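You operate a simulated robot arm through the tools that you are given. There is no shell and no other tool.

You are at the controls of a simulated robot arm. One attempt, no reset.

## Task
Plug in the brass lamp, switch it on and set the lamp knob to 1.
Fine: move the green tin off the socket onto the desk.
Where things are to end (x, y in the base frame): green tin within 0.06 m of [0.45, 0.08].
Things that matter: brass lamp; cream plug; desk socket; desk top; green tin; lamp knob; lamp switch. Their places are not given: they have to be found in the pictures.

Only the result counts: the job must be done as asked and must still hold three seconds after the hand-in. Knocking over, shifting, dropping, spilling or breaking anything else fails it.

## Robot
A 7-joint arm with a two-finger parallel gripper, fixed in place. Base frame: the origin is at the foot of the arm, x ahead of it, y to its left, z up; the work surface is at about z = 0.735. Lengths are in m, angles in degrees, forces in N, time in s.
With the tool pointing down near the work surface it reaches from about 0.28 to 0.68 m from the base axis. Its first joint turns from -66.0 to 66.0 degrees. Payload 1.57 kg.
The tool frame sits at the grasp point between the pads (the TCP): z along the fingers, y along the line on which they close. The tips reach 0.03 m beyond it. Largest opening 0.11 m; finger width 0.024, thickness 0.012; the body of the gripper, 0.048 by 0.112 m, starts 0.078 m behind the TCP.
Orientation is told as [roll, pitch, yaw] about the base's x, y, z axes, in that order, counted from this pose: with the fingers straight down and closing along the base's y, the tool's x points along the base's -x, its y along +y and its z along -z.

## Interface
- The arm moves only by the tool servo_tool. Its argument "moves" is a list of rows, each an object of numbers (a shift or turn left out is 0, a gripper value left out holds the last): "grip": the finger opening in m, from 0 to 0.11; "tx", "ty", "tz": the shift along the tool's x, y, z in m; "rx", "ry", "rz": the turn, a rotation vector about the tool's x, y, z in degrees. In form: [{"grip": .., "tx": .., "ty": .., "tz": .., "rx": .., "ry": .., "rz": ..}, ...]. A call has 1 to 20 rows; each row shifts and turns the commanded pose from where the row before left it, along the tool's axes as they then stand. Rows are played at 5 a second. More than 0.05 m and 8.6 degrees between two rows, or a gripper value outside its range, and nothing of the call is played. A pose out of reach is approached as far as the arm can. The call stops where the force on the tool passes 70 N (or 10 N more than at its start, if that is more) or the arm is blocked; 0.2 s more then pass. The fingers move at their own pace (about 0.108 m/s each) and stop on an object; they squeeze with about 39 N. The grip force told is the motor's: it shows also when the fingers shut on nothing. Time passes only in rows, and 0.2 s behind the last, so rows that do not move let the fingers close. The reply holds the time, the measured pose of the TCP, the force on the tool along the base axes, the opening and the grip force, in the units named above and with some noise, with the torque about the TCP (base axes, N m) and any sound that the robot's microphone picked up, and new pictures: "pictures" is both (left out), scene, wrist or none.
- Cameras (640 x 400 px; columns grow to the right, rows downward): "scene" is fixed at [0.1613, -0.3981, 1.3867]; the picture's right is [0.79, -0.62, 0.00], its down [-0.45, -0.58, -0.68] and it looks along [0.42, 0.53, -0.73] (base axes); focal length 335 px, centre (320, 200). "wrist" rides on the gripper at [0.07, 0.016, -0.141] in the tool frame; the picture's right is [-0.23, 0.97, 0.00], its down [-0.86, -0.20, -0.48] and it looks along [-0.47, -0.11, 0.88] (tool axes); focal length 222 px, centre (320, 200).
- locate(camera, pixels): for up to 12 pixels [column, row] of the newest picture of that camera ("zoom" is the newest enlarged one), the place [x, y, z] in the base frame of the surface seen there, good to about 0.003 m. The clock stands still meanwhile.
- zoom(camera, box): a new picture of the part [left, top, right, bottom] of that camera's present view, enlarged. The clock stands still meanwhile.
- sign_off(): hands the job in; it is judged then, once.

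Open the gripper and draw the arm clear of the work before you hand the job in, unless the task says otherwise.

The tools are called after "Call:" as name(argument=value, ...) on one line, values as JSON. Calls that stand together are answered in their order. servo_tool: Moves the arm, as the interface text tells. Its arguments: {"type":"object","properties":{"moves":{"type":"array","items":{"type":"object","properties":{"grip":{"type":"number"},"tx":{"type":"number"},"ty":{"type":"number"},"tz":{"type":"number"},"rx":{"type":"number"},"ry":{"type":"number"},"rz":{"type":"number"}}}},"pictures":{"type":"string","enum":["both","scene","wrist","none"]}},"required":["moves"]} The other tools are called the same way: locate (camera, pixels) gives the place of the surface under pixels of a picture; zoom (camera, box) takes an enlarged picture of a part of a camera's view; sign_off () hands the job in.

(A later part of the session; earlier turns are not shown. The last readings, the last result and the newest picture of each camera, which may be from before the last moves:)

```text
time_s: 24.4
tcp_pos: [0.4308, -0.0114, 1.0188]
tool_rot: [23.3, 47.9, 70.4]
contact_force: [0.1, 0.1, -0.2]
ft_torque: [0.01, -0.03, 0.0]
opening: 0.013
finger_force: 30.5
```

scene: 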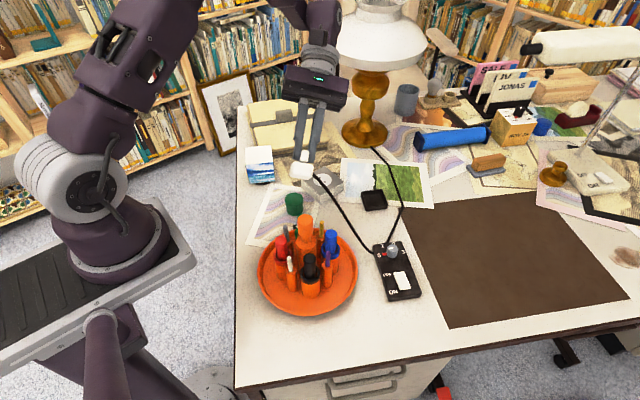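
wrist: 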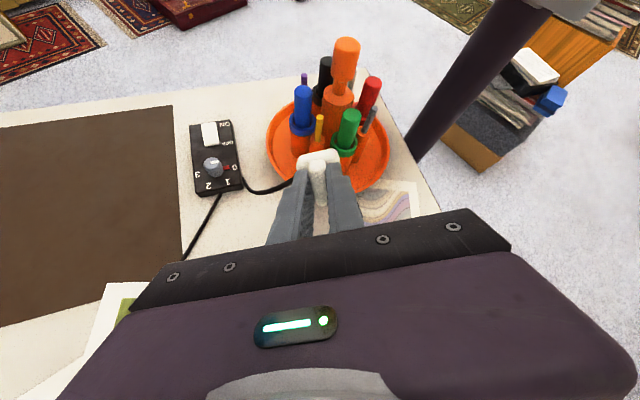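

No tether force so far. I tilt by about 24° more in this clear spot.

Call:
servo_tool(moves=[{"ry": 8}, {"ry": 8}, {"ry": 8}, {}], pictures="scene")

Call:
zoom(camera="scene", box=[270, 145, 334, 185])

```text
time_s: 25.4
tcp_pos: [0.4301, -0.0129, 1.0177]
tool_rot: [45.7, 68.3, 96.3]
contact_force: [-0.6, -0.1, -0.2]
ft_torque: [0.03, -0.03, -0.01]
opening: 0.0129
finger_force: 30.0
```

scene: 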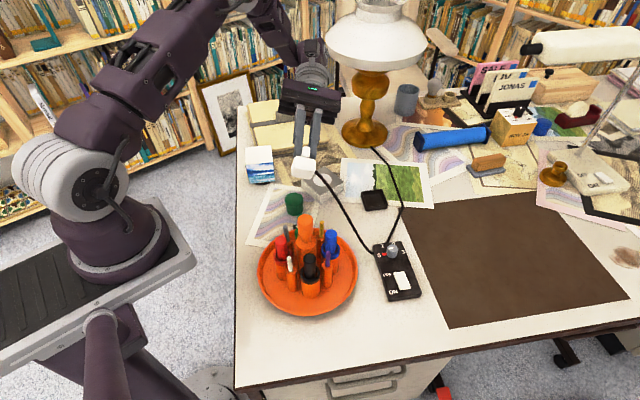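

```text
10.00 times, centred on (302, 165) of scene
```

zoom: 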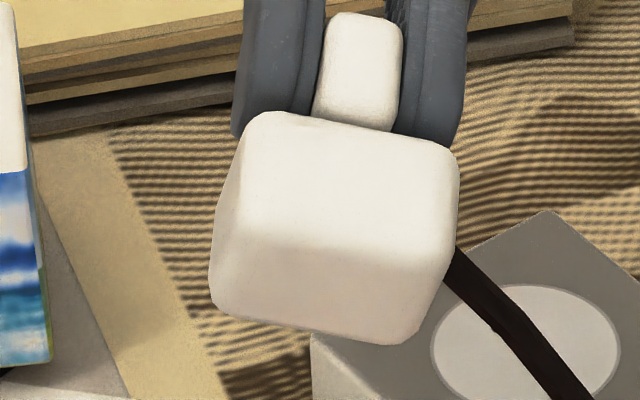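

The underside is plain: no prongs are modelled, so only the plug's seat and turn on the socket matter. The fin's length should run along the hole line (base y), so I undo the tilt exactly and then turn yaw from 60° to 90°.

Call:
servo_tool(moves=[{"ry": -8}, {"ry": -8}, {"ry": -8}, {"ry": -7, "rx": 2.5}, {"ry": -7, "rx": 2.5}, {"ry": -7, "rx": 2.5}, {"ry": -7, "rx": 2.5}, {"ry": -7, "rx": 2.5}, {"ry": -7, "rx": 2.5}, {"ry": -7, "rx": 2.5}, {"rz": -7.5}, {"rz": -7.5}, {"rz": -7.5}, {"rz": -7.5}, {}], pictures="both")

```text
time_s: 28.6
tcp_pos: [0.4291, -0.011, 1.0181]
tool_rot: [0.1, 0.0, 90.1]
contact_force: [0.3, 0.6, -0.2]
ft_torque: [-0.03, 0.01, 0.01]
opening: 0.0131
finger_force: 30.6
```

scene: 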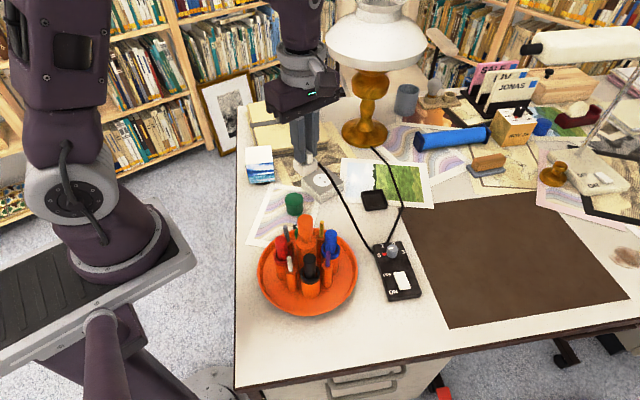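
wrist: 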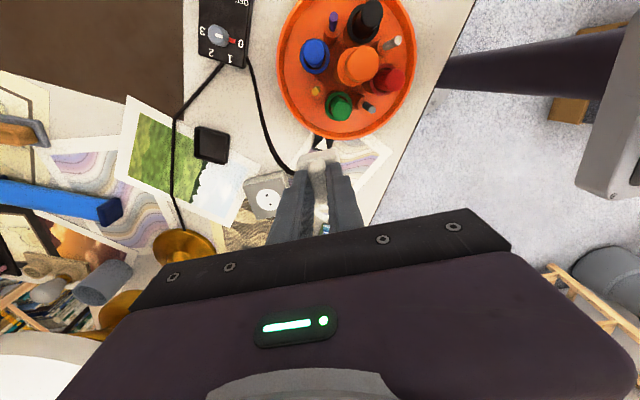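

The tool is upright at yaw 90° and the cord is slack. I move over the socket centre (0.562, 0.1015) and go down to about z 0.90.

Call:
servo_tool(moves=[{"tx": -0.01875, "ty": -0.02217}, {"tx": -0.01875, "ty": -0.02217}, {"tx": -0.01875, "ty": -0.02217}, {"tx": -0.01875, "ty": -0.02217}, {"tx": -0.01875, "ty": -0.02217}, {"tx": -0.01875, "ty": -0.02217}, {"tz": 0.03}, {"tz": 0.03}, {"tz": 0.03}, {"tz": 0.025}, {}, {}], pictures="both")

Call:
zoom(camera="scene", box=[280, 130, 376, 190])

Call:
zoom(camera="wrist", box=[240, 80, 400, 180])

```text
time_s: 31.2
tcp_pos: [0.5631, 0.1022, 0.9049]
tool_rot: [0.0, 0.0, 90.0]
contact_force: [-0.8, 0.2, -0.6]
ft_torque: [0.0, 0.01, -0.02]
opening: 0.0129
finger_force: 30.3
```

scene: 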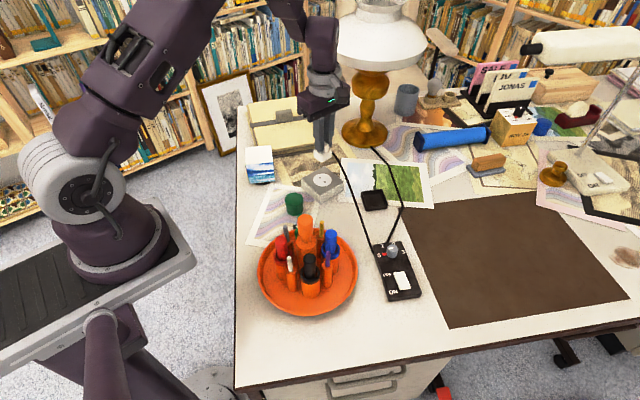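
wrist: 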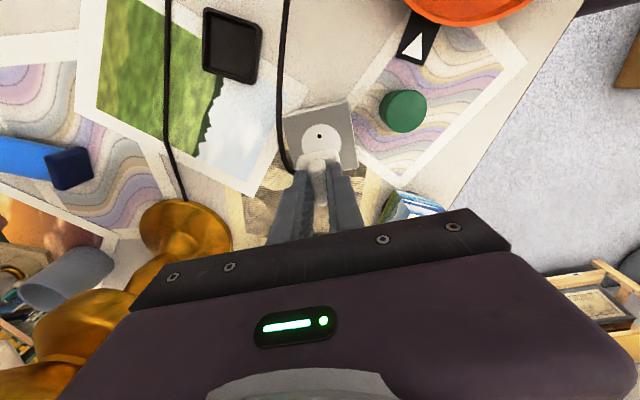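

```text
6.67 times, centred on (328, 160) of scene
```

zoom: 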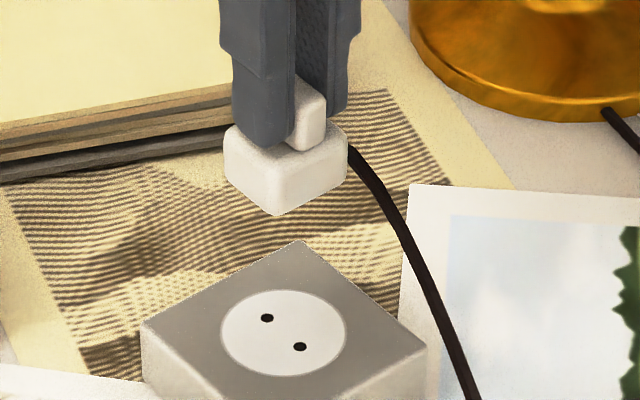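

```text
4.00 times, centred on (320, 130) of wrist
```

zoom: 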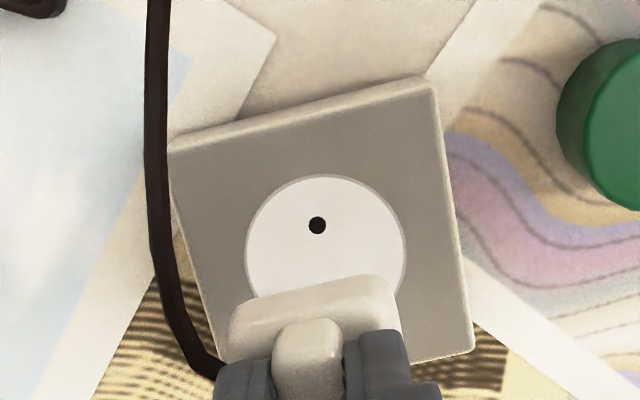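

The visible hole shows I'm within 1 mm of centre. I apply a sub-millimetre correction and go down to just above the socket.

Call:
servo_tool(moves=[{"tx": 0.0006, "ty": 0.0008, "tz": 0.02}, {"tz": 0.02}, {"tz": 0.015}, {"tz": 0.008}, {}, {}], pictures="both")

Call:
zoom(camera="scene", box=[280, 140, 376, 200])

```text
time_s: 32.6
tcp_pos: [0.5637, 0.1005, 0.8411]
tool_rot: [0.0, 0.1, 90.1]
contact_force: [0.5, -1.1, -0.4]
ft_torque: [0.03, -0.03, -0.02]
opening: 0.013
finger_force: 30.0
```

scene: 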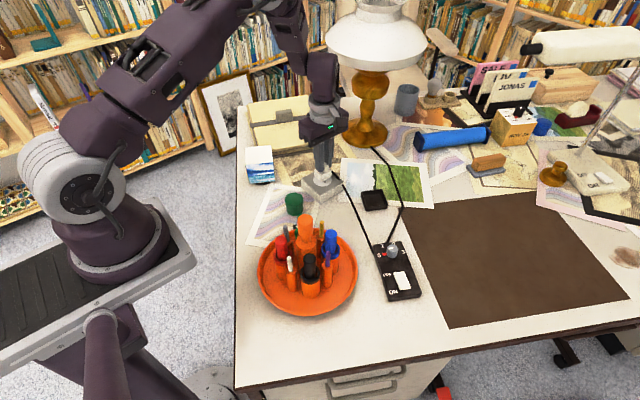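
wrist: 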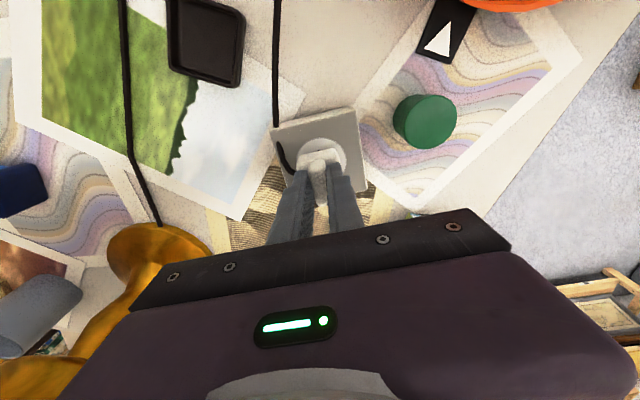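

```text
6.67 times, centred on (328, 170) of scene
```

zoom: 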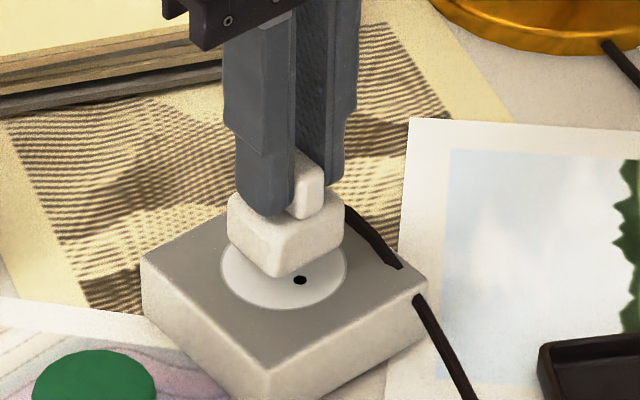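

The plug hangs about 1 cm above the socket face. I lower in small steps watching force and sound.

Call:
servo_tool(moves=[{"tz": 0.003}, {"tz": 0.003}, {"tz": 0.002}, {"tz": 0.002}, {}], pictures="none")

```text
time_s: 33.8
tcp_pos: [0.5624, 0.101, 0.8302]
tool_rot: [0.0, 0.0, 90.0]
contact_force: [-0.6, 0.1, 0.2]
ft_torque: [0.01, 0.0, 0.01]
opening: 0.0131
finger_force: 29.7
```

Call:
servo_tool(moves=[{"tz": 0.0015}, {"tz": 0.0015}, {"tz": 0.0015}, {}], pictures="scene")

Call:
zoom(camera="scene", box=[280, 140, 376, 200])

```text
time_s: 34.8
tcp_pos: [0.5626, 0.1, 0.8263]
tool_rot: [0.1, 0.0, 89.9]
contact_force: [-17.1, 1.8, 26.2]
ft_torque: [0.03, 0.4, 0.0]
opening: 0.0131
finger_force: 30.0
heard: snap
```

scene: 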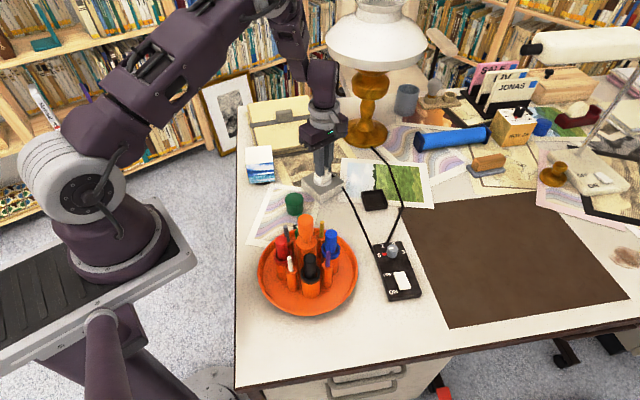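

```text
6.67 times, centred on (328, 170) of scene
```

zoom: 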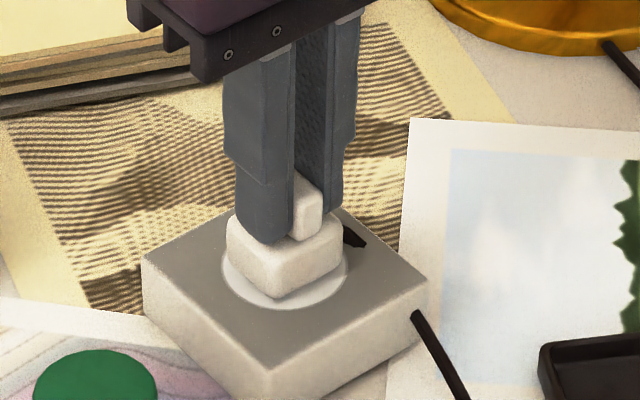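

A "snap" was heard: the plug locked into the socket. I open the fingers and rise clear.

Call:
servo_tool(moves=[{"grip": 0.04}, {}, {"tz": -0.01}, {"tz": -0.02}, {"tz": -0.03}, {"tz": -0.04}, {"tz": -0.04}, {}], pictures="both")

Call:
zoom(camera="scene", box=[280, 150, 376, 210])

```text
time_s: 36.6
tcp_pos: [0.5614, 0.1002, 0.9652]
tool_rot: [0.0, 0.0, 90.1]
contact_force: [0.4, 0.4, -0.2]
ft_torque: [-0.01, -0.01, 0.0]
opening: 0.0401
finger_force: 0.0
```

scene: 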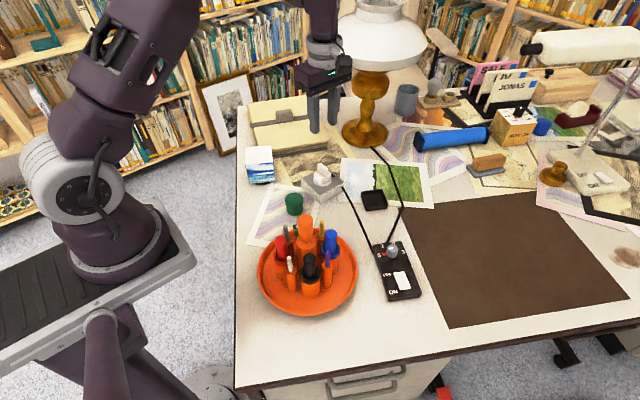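
wrist: 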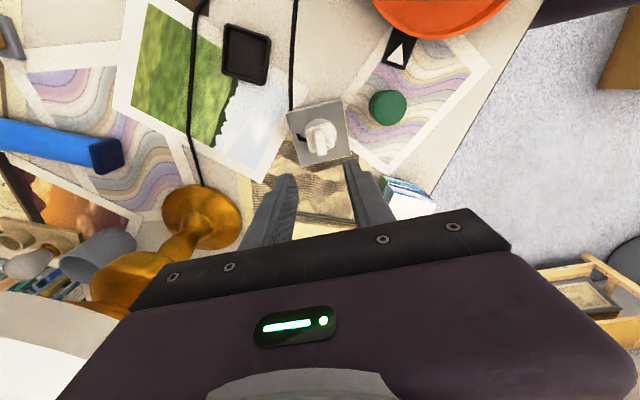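

```text
6.67 times, centred on (328, 180) of scene
```

zoom: 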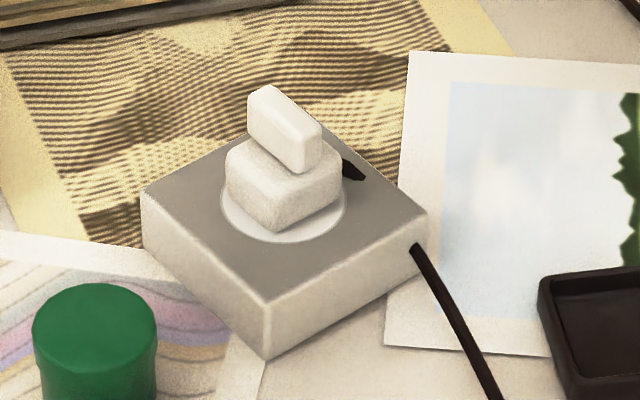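

The plug sits fully in the socket. Next I move over to the control box near (0.53, -0.18) and turn back to yaw 0 to look at the switch and knob.

Call:
servo_tool(moves=[{"tx": 0.035, "ty": 0.004}, {"tx": 0.035, "ty": 0.004}, {"tx": 0.035, "ty": 0.004}, {"tx": 0.035, "ty": 0.004}, {"tx": 0.035, "ty": 0.004}, {"tx": 0.035, "ty": 0.004}, {"tx": 0.035, "ty": 0.004}, {"tx": 0.035, "ty": 0.004}, {"rz": 7.5}, {"rz": 7.5}, {"rz": 7.5}, {"rz": 7.5}, {"rz": 7.5}, {"rz": 7.5}, {"rz": 7.5}, {"rz": 7.5}, {"rz": 7.5}, {"rz": 7.5}, {"rz": 7.5}, {"rz": 7.5}], pictures="both")

```text
time_s: 40.8
tcp_pos: [0.5307, -0.1807, 0.9662]
tool_rot: [-0.1, 0.1, -0.2]
contact_force: [0.0, 0.2, -0.3]
ft_torque: [0.01, 0.01, -0.03]
opening: 0.0401
finger_force: 0.1
```

scene: 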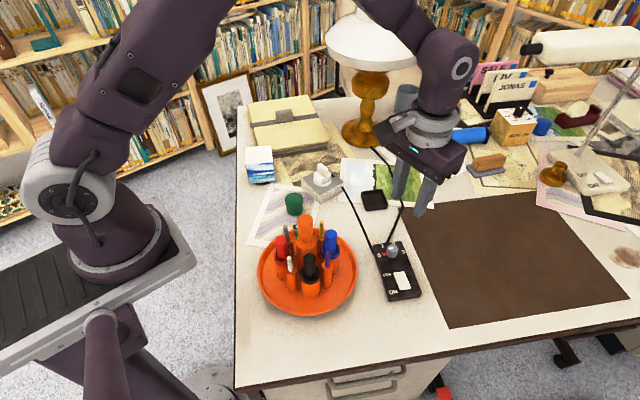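
wrist: 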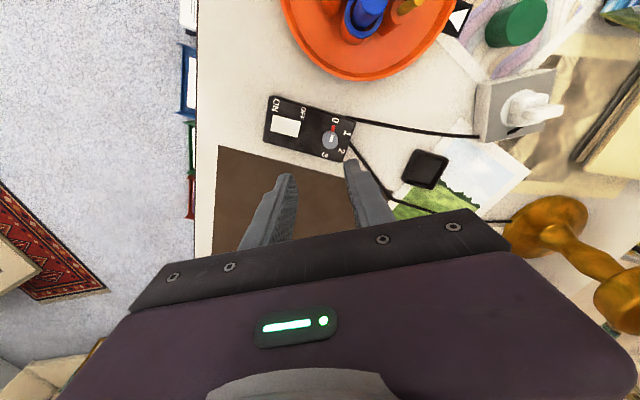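

The whole control box is in the wrist view around (308,127). I zoom in and locate the knob, labels and switch.

Call:
zoom(camera="wrist", box=[256, 85, 368, 155])

Call:
locate(camera="wrist", pixels=[[330, 140], [333, 128], [336, 120], [346, 133], [341, 152], [324, 154], [276, 118], [297, 124], [285, 127], [268, 97], [355, 118], [265, 140]])

```text
5.71 times, centred on (312, 120) of wrist
```

zoom: 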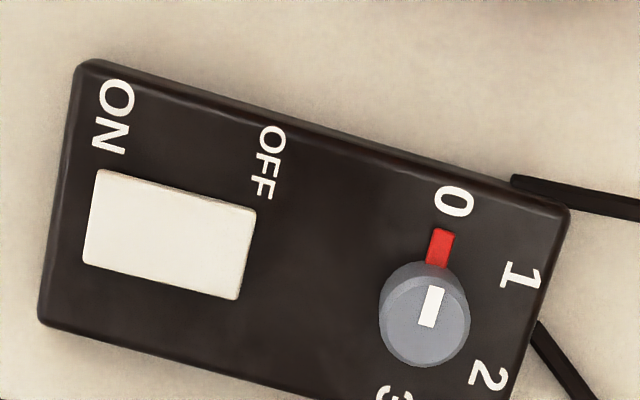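

```text
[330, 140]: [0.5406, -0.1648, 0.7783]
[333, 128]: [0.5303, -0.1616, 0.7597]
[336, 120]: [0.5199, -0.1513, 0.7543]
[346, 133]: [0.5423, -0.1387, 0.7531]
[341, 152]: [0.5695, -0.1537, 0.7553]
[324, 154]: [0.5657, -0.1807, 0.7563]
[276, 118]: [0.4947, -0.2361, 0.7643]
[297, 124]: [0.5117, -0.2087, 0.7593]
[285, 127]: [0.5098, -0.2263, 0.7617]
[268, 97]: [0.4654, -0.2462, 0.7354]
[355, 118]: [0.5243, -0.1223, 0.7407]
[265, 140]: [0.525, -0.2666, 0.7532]
```

The switch is a rocker: its ON end is raised (z≈0.764) and its OFF end is down (0.759). The knob at (0.541,-0.165) points to 0, with 1 about 60° clockwise. I close the fingers and go above the ON end at about (0.503,-0.237) with yaw -30°.

Call:
servo_tool(moves=[{"grip": 0.0, "tx": 0.0139, "ty": -0.0284}, {"tx": 0.0138, "ty": -0.0283}, {"rz": 7.5}, {"rz": 7.5}, {"rz": 7.5}, {"rz": 7.5}, {"tz": 0.035}, {"tz": 0.035}, {"tz": 0.035}, {"tz": 0.03}, {}, {}], pictures="both")

Call:
zoom(camera="scene", box=[352, 220, 448, 280])

Call:
zoom(camera="wrist", box=[240, 100, 400, 200])

```text
time_s: 43.4
tcp_pos: [0.5051, -0.2371, 0.8315]
tool_rot: [0.0, -0.1, -30.1]
contact_force: [0.0, -0.3, 0.5]
ft_torque: [0.0, -0.04, 0.0]
opening: 0.0001
finger_force: 21.1
```

scene: 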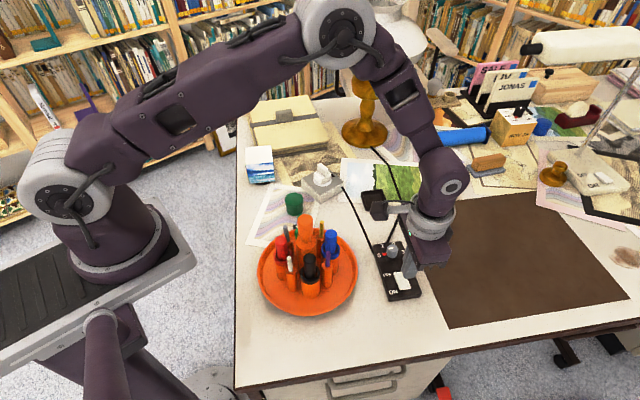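
wrist: 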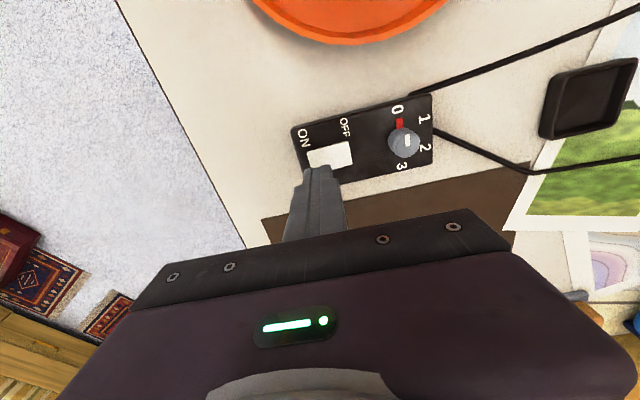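

```text
6.67 times, centred on (400, 250) of scene
```

zoom: 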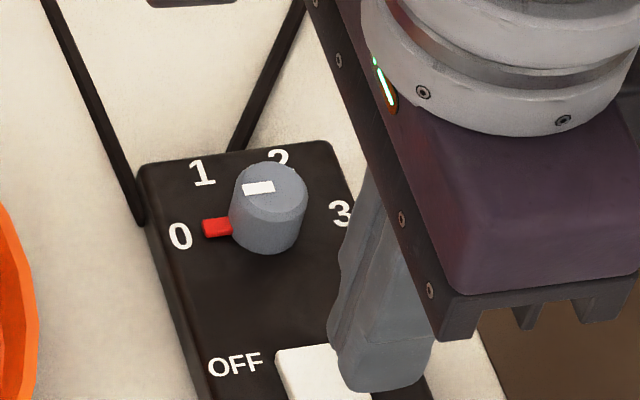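

```text
4.00 times, centred on (320, 150) of wrist
```

zoom: 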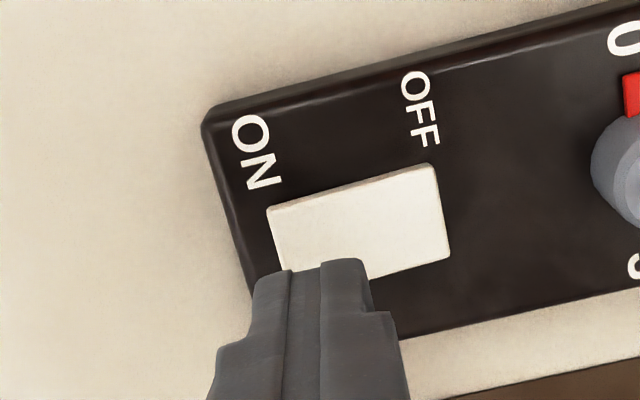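

The closed tips are about 10 mm toward the ON end from the rocker's centre. I shift 3 mm further to ON, then lower in small steps until I feel or hear it switch.

Call:
servo_tool(moves=[{"tx": 0.002, "ty": -0.003, "tz": 0.015}, {"tz": 0.012}, {"tz": 0.003}, {"tz": 0.002}, {}], pictures="scene")

Call:
zoom(camera="scene", box=[352, 240, 448, 300])

```text
time_s: 44.6
tcp_pos: [0.4996, -0.2388, 0.8003]
tool_rot: [-0.1, 0.0, -30.0]
contact_force: [-0.5, 1.1, -0.1]
ft_torque: [-0.01, -0.02, 0.0]
opening: 0.0
finger_force: 21.2
```

scene: 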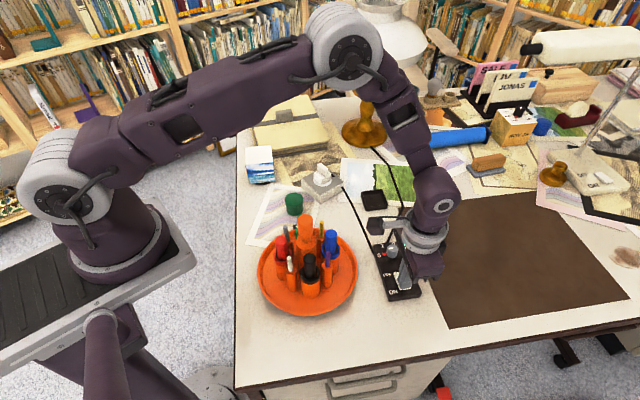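

```text
6.67 times, centred on (400, 270) of scene
```

zoom: 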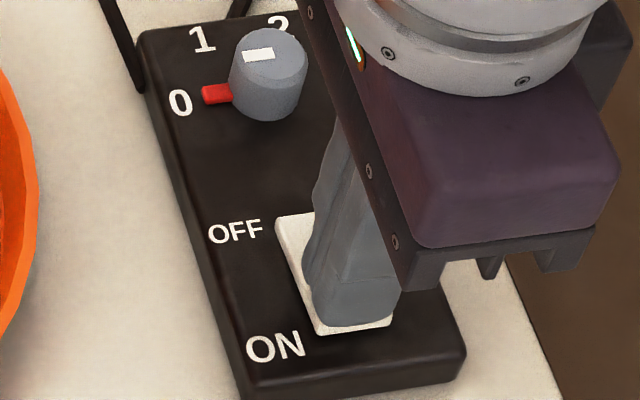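

The tips are just above the ON end of the rocker. I press down in 1.5 mm steps.

Call:
servo_tool(moves=[{"tz": 0.0015}, {"tz": 0.0015}, {"tz": 0.0015}, {}], pictures="none")

```text
time_s: 45.6
tcp_pos: [0.4987, -0.2382, 0.7946]
tool_rot: [0.0, 0.0, -30.1]
contact_force: [0.6, -0.7, 0.1]
ft_torque: [-0.03, -0.01, -0.01]
opening: 0.0
finger_force: 21.1
```

Call:
servo_tool(moves=[{"tz": 0.0015}, {"tz": 0.0015}, {}], pictures="none")

```text
time_s: 46.4
tcp_pos: [0.4993, -0.2377, 0.7925]
tool_rot: [0.0, -0.1, -29.9]
contact_force: [-9.8, 3.2, 32.3]
ft_torque: [0.36, 0.08, 0.12]
opening: 0.0
finger_force: 21.5
```

Contact with 32 N upward and no sound yet. I look at the rocker before pressing further.

Call:
servo_tool(moves=[{"tz": 0.0005}, {}], pictures="both")

Call:
zoom(camera="scene", box=[368, 250, 432, 290])

Call:
zoom(camera="wrist", box=[260, 130, 380, 205])

```text
time_s: 47.0
tcp_pos: [0.5005, -0.2372, 0.7917]
tool_rot: [0.0, -0.2, -30.0]
contact_force: [-12.1, -0.6, 53.8]
ft_torque: [0.46, 0.12, 0.15]
opening: 0.0002
finger_force: 21.6
```

scene: 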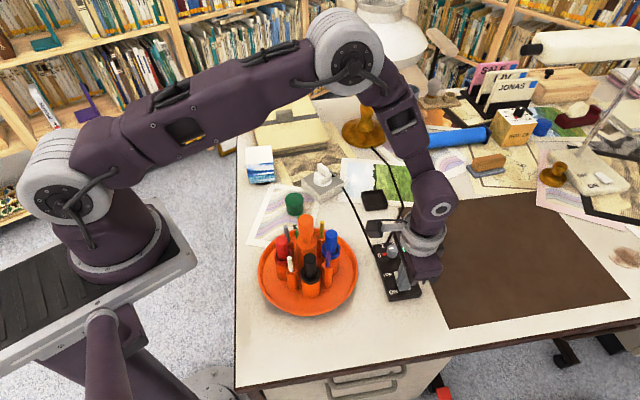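
wrist: 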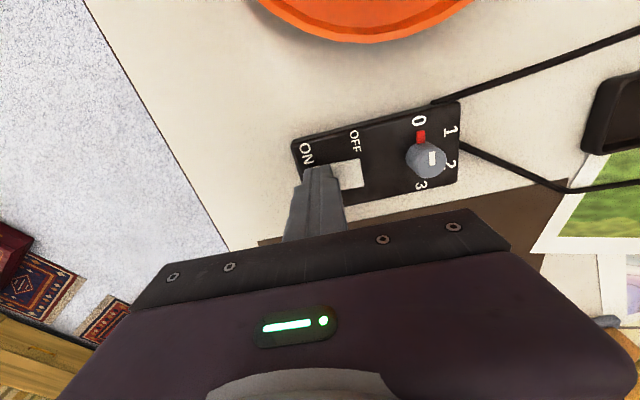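

```text
10.00 times, centred on (400, 270) of scene
```

zoom: 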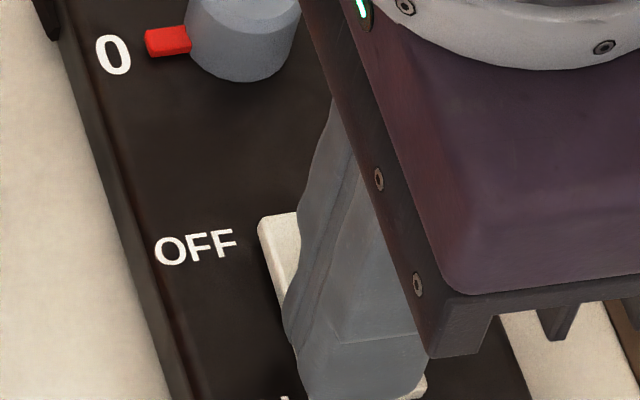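

```text
5.33 times, centred on (320, 168) of wrist
```

zoom: 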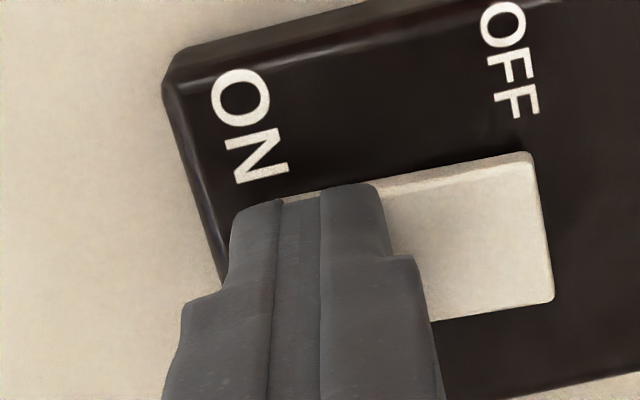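

The force rises steeply to 54 N, so the rocker may be at its stop. I lift off and inspect whether it has tipped.

Call:
servo_tool(moves=[{"tz": -0.005}, {"tz": -0.02}, {"tz": -0.03}, {"tz": -0.03}, {"tz": -0.03}, {}], pictures="both")

Call:
zoom(camera="wrist", box=[270, 90, 430, 190])

Call:
zoom(camera="scene", box=[360, 235, 440, 285])

```text
time_s: 48.4
tcp_pos: [0.5012, -0.2361, 0.9066]
tool_rot: [0.0, 0.0, -29.9]
contact_force: [0.6, 0.4, -0.3]
ft_torque: [-0.02, 0.04, -0.01]
opening: 0.0
finger_force: 21.1
```

scene: 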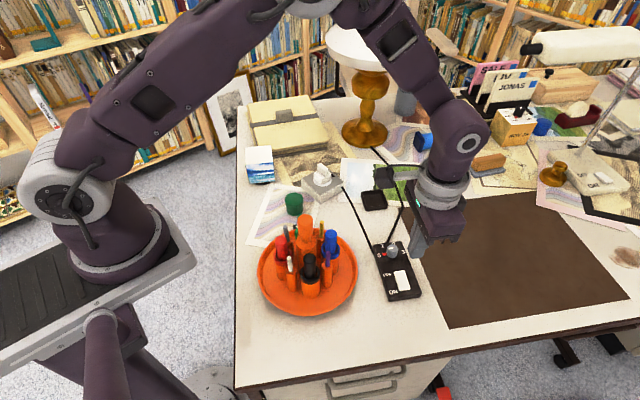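
wrist: 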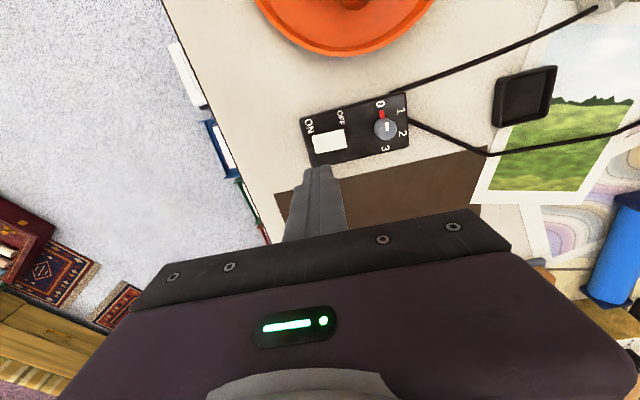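

```text
4.00 times, centred on (350, 140) of wrist
```

zoom: 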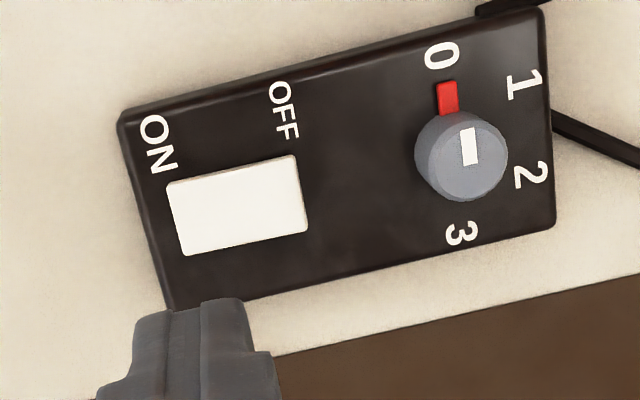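

```text
8.00 times, centred on (400, 260) of scene
```

zoom: 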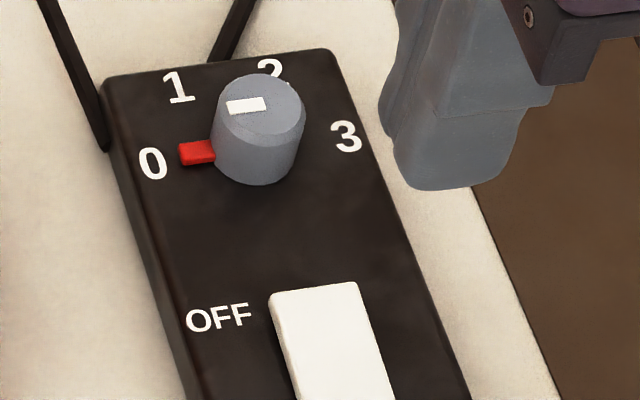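

I compare the heights of the rocker's ON and OFF ends.

Call:
locate(camera="wrist", pixels=[[316, 140], [318, 148], [317, 144], [330, 142], [342, 134], [344, 142], [343, 138], [341, 131], [314, 137], [350, 135], [308, 140]])

Call:
zoom(camera="scene", box=[376, 260, 424, 290])

Call:
zoom(camera="wrist", box=[298, 115, 362, 155])

```text
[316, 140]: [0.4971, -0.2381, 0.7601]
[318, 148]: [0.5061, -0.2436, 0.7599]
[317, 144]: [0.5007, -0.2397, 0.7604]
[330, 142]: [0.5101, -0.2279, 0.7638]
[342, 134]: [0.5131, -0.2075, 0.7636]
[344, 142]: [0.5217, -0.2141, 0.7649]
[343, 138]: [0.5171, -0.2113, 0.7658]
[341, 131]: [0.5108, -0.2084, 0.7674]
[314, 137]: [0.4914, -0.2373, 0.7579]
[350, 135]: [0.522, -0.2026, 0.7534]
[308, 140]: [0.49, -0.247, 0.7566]
```

```text
13.33 times, centred on (400, 275) of scene
```

zoom: 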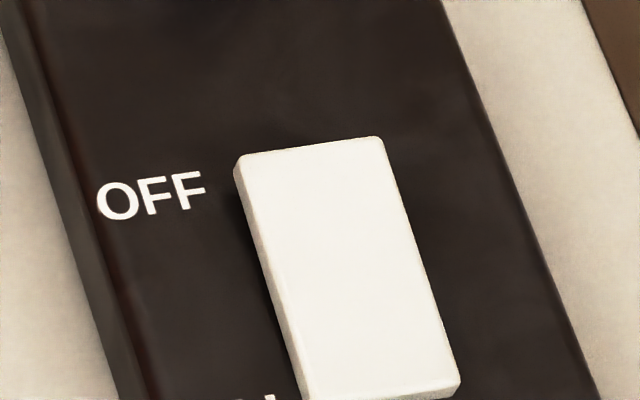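

```text
10.00 times, centred on (330, 135) of wrist
```

zoom: 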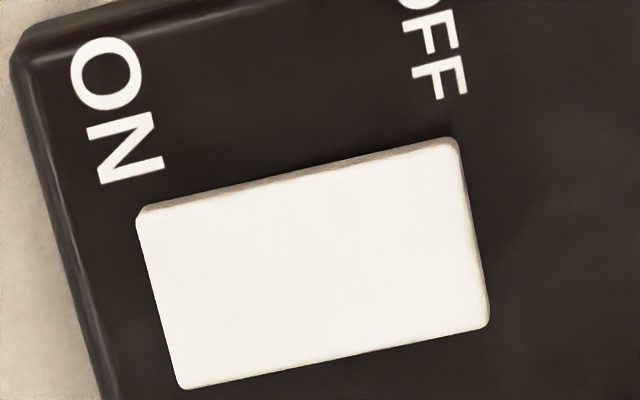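

The rocker has tipped: the ON end is now at 0.760 and the OFF end at 0.766. Next the knob — I locate its top and the labels precisely.

Call:
zoom(camera="wrist", box=[362, 92, 410, 158])

Call:
locate(camera="wrist", pixels=[[387, 128], [387, 125], [387, 131], [381, 128], [393, 128], [382, 114], [380, 104], [401, 111], [402, 133], [385, 148], [386, 138]])

```text
6.06 times, centred on (386, 125) of wrist
```

zoom: 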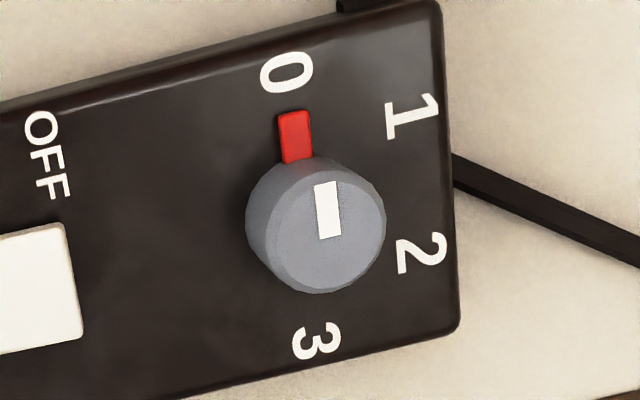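

```text
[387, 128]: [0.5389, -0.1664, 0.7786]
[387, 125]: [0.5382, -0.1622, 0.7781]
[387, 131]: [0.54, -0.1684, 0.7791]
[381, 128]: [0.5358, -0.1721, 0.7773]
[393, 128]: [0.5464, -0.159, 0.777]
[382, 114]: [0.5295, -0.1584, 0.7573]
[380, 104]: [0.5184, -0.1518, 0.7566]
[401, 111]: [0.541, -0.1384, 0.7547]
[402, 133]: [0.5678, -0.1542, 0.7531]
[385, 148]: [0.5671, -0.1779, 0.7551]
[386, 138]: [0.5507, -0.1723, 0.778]
```

The labels lie exactly 60° apart and the pointer is at 0 (base direction 150°). I open to 40 mm, move along tool y by 81 mm over the knob, return to yaw 0 and come down to about z 0.83 to check centring.

Call:
servo_tool(moves=[{"grip": 0.04, "ty": 0.0204, "tx": -0.0003}, {"ty": 0.0204}, {"ty": 0.0203}, {"ty": 0.0203}, {"rz": -7.5}, {"rz": -7.5}, {"rz": -7.5}, {"rz": -7.5}, {"tz": 0.02}, {"tz": 0.03}, {"tz": 0.025}, {}, {}], pictures="both")

Call:
zoom(camera="wrist", box=[240, 100, 400, 200])

Call:
zoom(camera="scene", box=[352, 215, 432, 265])

```text
time_s: 51.2
tcp_pos: [0.5398, -0.1655, 0.832]
tool_rot: [0.0, -0.1, 0.0]
contact_force: [-0.4, 0.3, -0.2]
ft_torque: [-0.01, -0.01, 0.01]
opening: 0.0398
finger_force: 0.1
```

scene: 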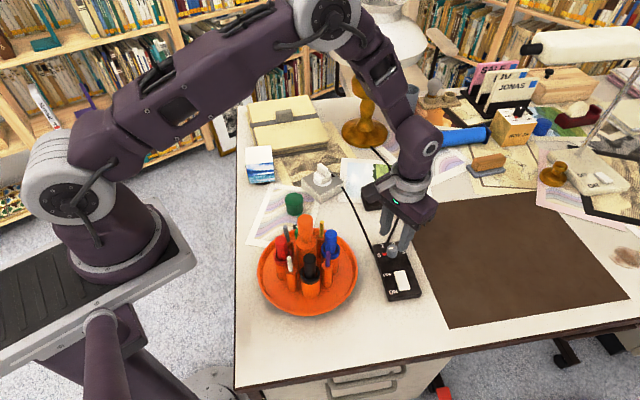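
wrist: 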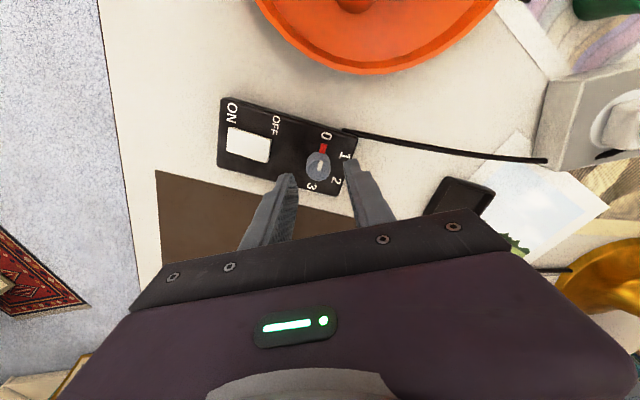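

```text
4.00 times, centred on (320, 150) of wrist
```

zoom: 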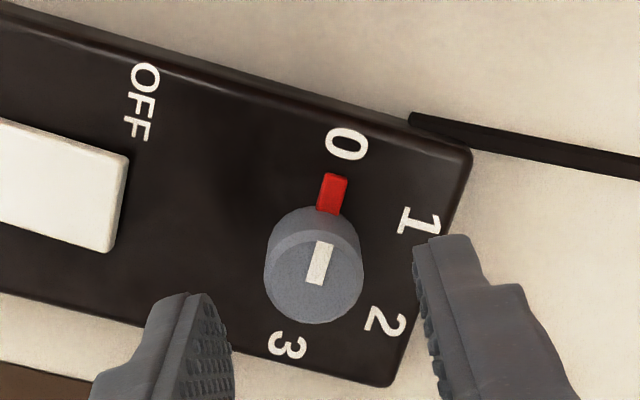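

```text
8.00 times, centred on (392, 240) of scene
```

zoom: 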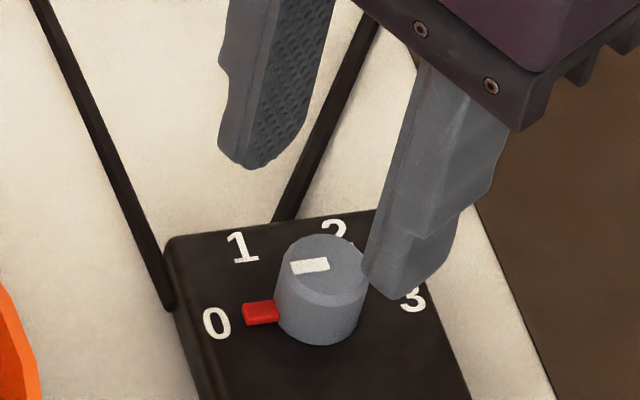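

The knob sits about 2 mm to the left of the tool axis. I correct ty by -2 mm, lower the tips to just above the pointer (TCP ≈0.792) and check before closing.

Call:
servo_tool(moves=[{"ty": -0.002, "tz": 0.015}, {"tz": 0.015}, {"tz": 0.009}, {}, {}], pictures="both")

Call:
zoom(camera="wrist", box=[240, 110, 400, 210])

Call:
zoom(camera="scene", box=[352, 215, 432, 265])

```text
time_s: 52.4
tcp_pos: [0.5417, -0.1681, 0.7933]
tool_rot: [0.0, 0.0, 0.1]
contact_force: [-0.7, 0.4, -0.1]
ft_torque: [-0.03, 0.01, 0.0]
opening: 0.0402
finger_force: 0.1
```

scene: 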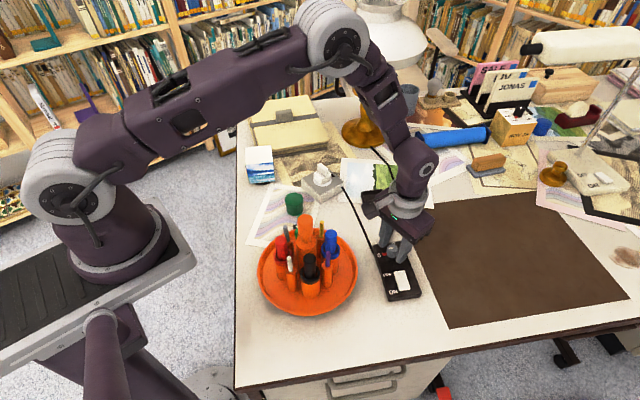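
wrist: 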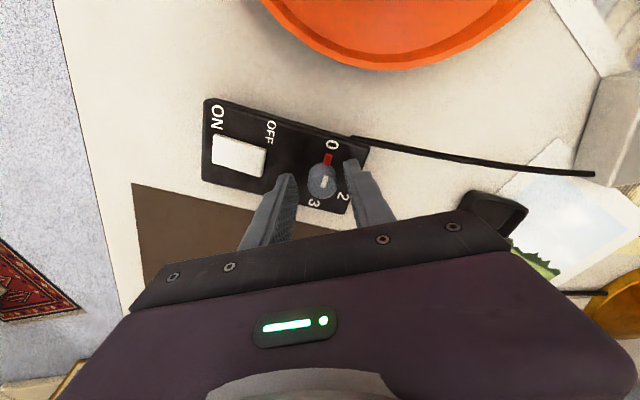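

```text
4.00 times, centred on (320, 160) of wrist
```

zoom: 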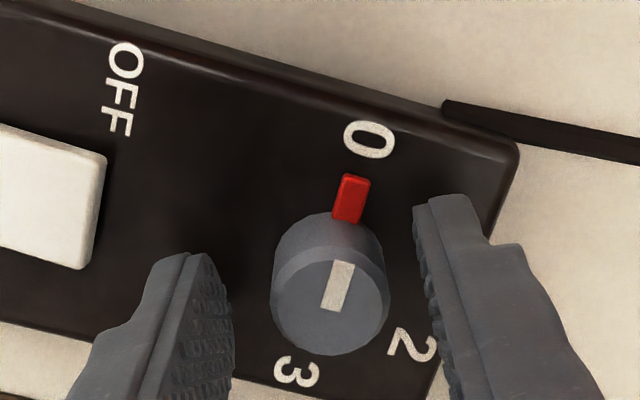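

```text
8.00 times, centred on (392, 240) of scene
```

zoom: 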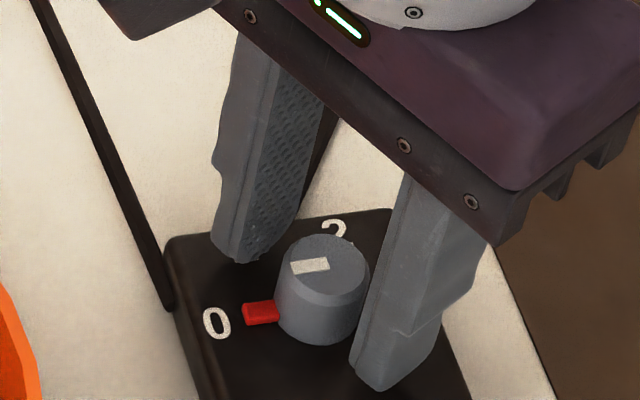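

The knob is centred between the fingers (gaps at about 39 and 43 px in the zoom). I close on it.

Call:
servo_tool(moves=[{"grip": 0.015}, {}, {}, {}], pictures="wrist")

Call:
zoom(camera="wrist", box=[240, 110, 400, 210])

```text
time_s: 53.4
tcp_pos: [0.5406, -0.1669, 0.792]
tool_rot: [0.1, 0.1, 0.0]
contact_force: [-0.3, 16.2, 1.9]
ft_torque: [0.46, 0.07, 0.0]
opening: 0.0236
finger_force: 35.5
```

wrist: 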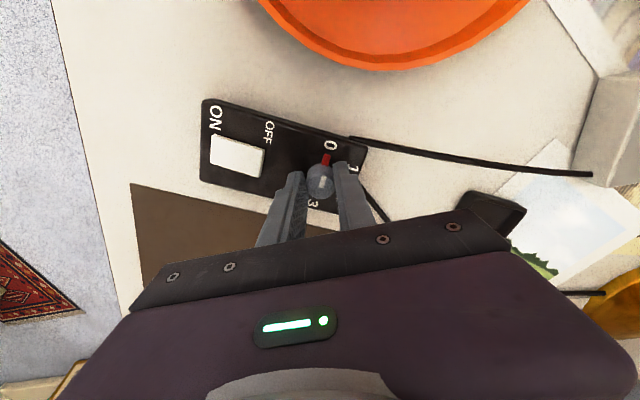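

```text
4.00 times, centred on (320, 160) of wrist
```

zoom: 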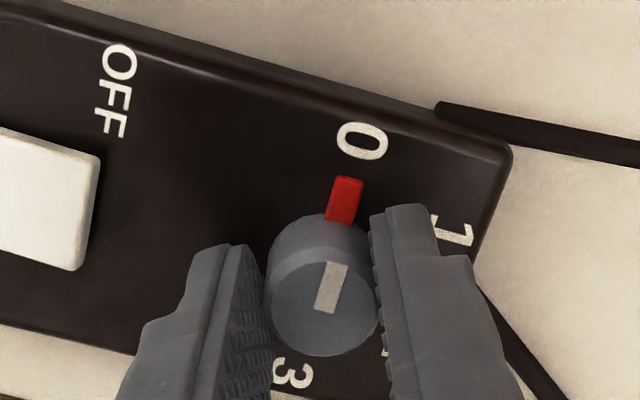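

Closed at 23.6 mm with a 16 N sideways load, meaning I'm about half a millimetre off. I relieve this by a small +y shift before turning.

Call:
servo_tool(moves=[{"ty": 0.0005}, {}], pictures="none")

```text
time_s: 54.0
tcp_pos: [0.5418, -0.168, 0.7923]
tool_rot: [0.1, 0.0, -0.1]
contact_force: [-3.4, 21.3, 3.2]
ft_torque: [0.61, -0.14, 0.02]
opening: 0.0231
finger_force: 35.1
```

I let it settle and read again.

Call:
servo_tool(moves=[{}, {}, {}], pictures="none")

```text
time_s: 54.8
tcp_pos: [0.5405, -0.1675, 0.7925]
tool_rot: [0.1, 0.0, 0.1]
contact_force: [-1.7, 24.2, 2.3]
ft_torque: [0.67, 0.12, 0.02]
opening: 0.0234
finger_force: 35.3
```

The load grew to 24 N, so I test the other direction with -1 mm.

Call:
servo_tool(moves=[{"ty": -0.001}, {}, {}], pictures="none")

```text
time_s: 55.6
tcp_pos: [0.542, -0.1664, 0.7922]
tool_rot: [0.2, 0.0, 0.1]
contact_force: [-5.2, 31.9, 4.8]
ft_torque: [0.87, 0.16, 0.02]
opening: 0.0233
finger_force: 35.6
```

The trend fits a reaction toward +y that creeps up with time; moving to +y should relieve it. I shift +2 mm.

Call:
servo_tool(moves=[{"ty": 0.001}, {"ty": 0.001}, {}, {}], pictures="none")

```text
time_s: 56.6
tcp_pos: [0.5414, -0.1664, 0.7928]
tool_rot: [0.0, 0.0, 0.0]
contact_force: [-7.8, 26.0, 18.1]
ft_torque: [0.79, 0.65, 0.07]
opening: 0.0233
finger_force: 35.8
```

The side load remains (26 N), so I open the fingers, let the arm relax and re-measure the centring.

Call:
servo_tool(moves=[{"grip": 0.04}, {}, {}, {}], pictures="both")

Call:
zoom(camera="wrist", box=[240, 110, 400, 210])

Call:
zoom(camera="scene", box=[352, 215, 432, 265])

```text
time_s: 57.6
tcp_pos: [0.5412, -0.168, 0.7914]
tool_rot: [0.0, 0.0, 0.0]
contact_force: [-0.3, 0.7, 0.3]
ft_torque: [0.01, 0.0, -0.01]
opening: 0.0401
finger_force: 0.1
```

scene: 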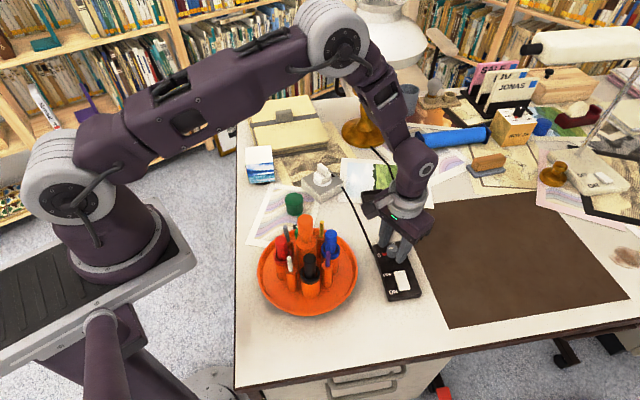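
wrist: 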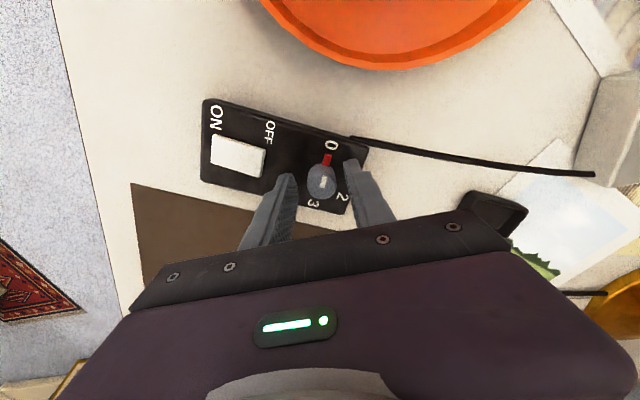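

```text
4.00 times, centred on (320, 160) of wrist
```

zoom: 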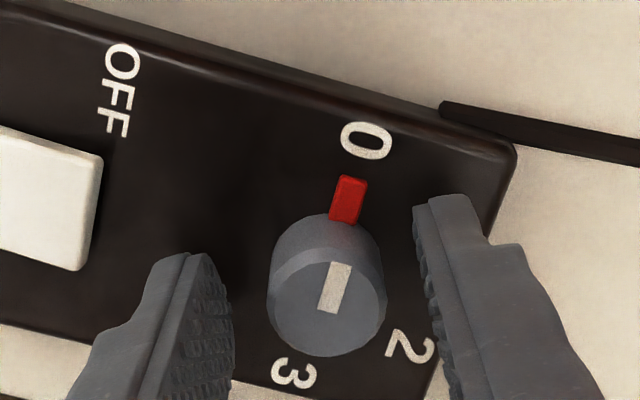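

```text
8.00 times, centred on (392, 240) of scene
```

zoom: 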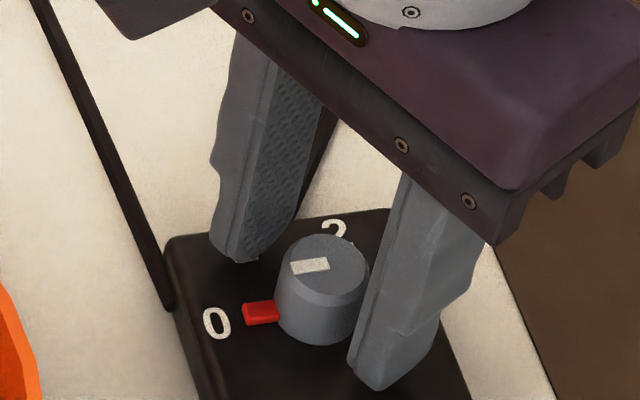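

With the fingers open the box and knob are unmoved; the knob centre is about 1 mm toward +y of the tool axis. I shift +1.2 mm in y while open, then close again.

Call:
servo_tool(moves=[{"ty": 0.0012}, {}, {"grip": 0.015}, {}, {}], pictures="wrist")

Call:
zoom(camera="wrist", box=[240, 110, 400, 210])

```text
time_s: 58.8
tcp_pos: [0.5411, -0.1663, 0.7905]
tool_rot: [0.1, 0.0, 0.0]
contact_force: [-0.1, -7.3, -3.3]
ft_torque: [-0.24, -0.13, -0.03]
opening: 0.0232
finger_force: 35.7
```

wrist: 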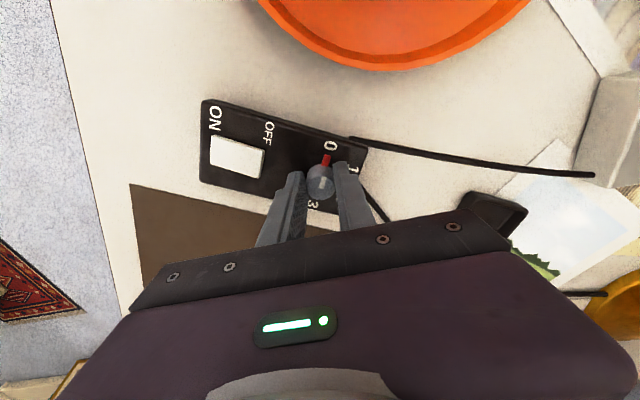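

```text
4.00 times, centred on (320, 160) of wrist
```

zoom: 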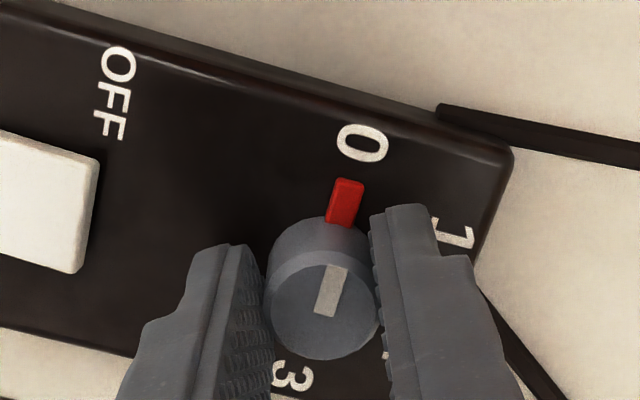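

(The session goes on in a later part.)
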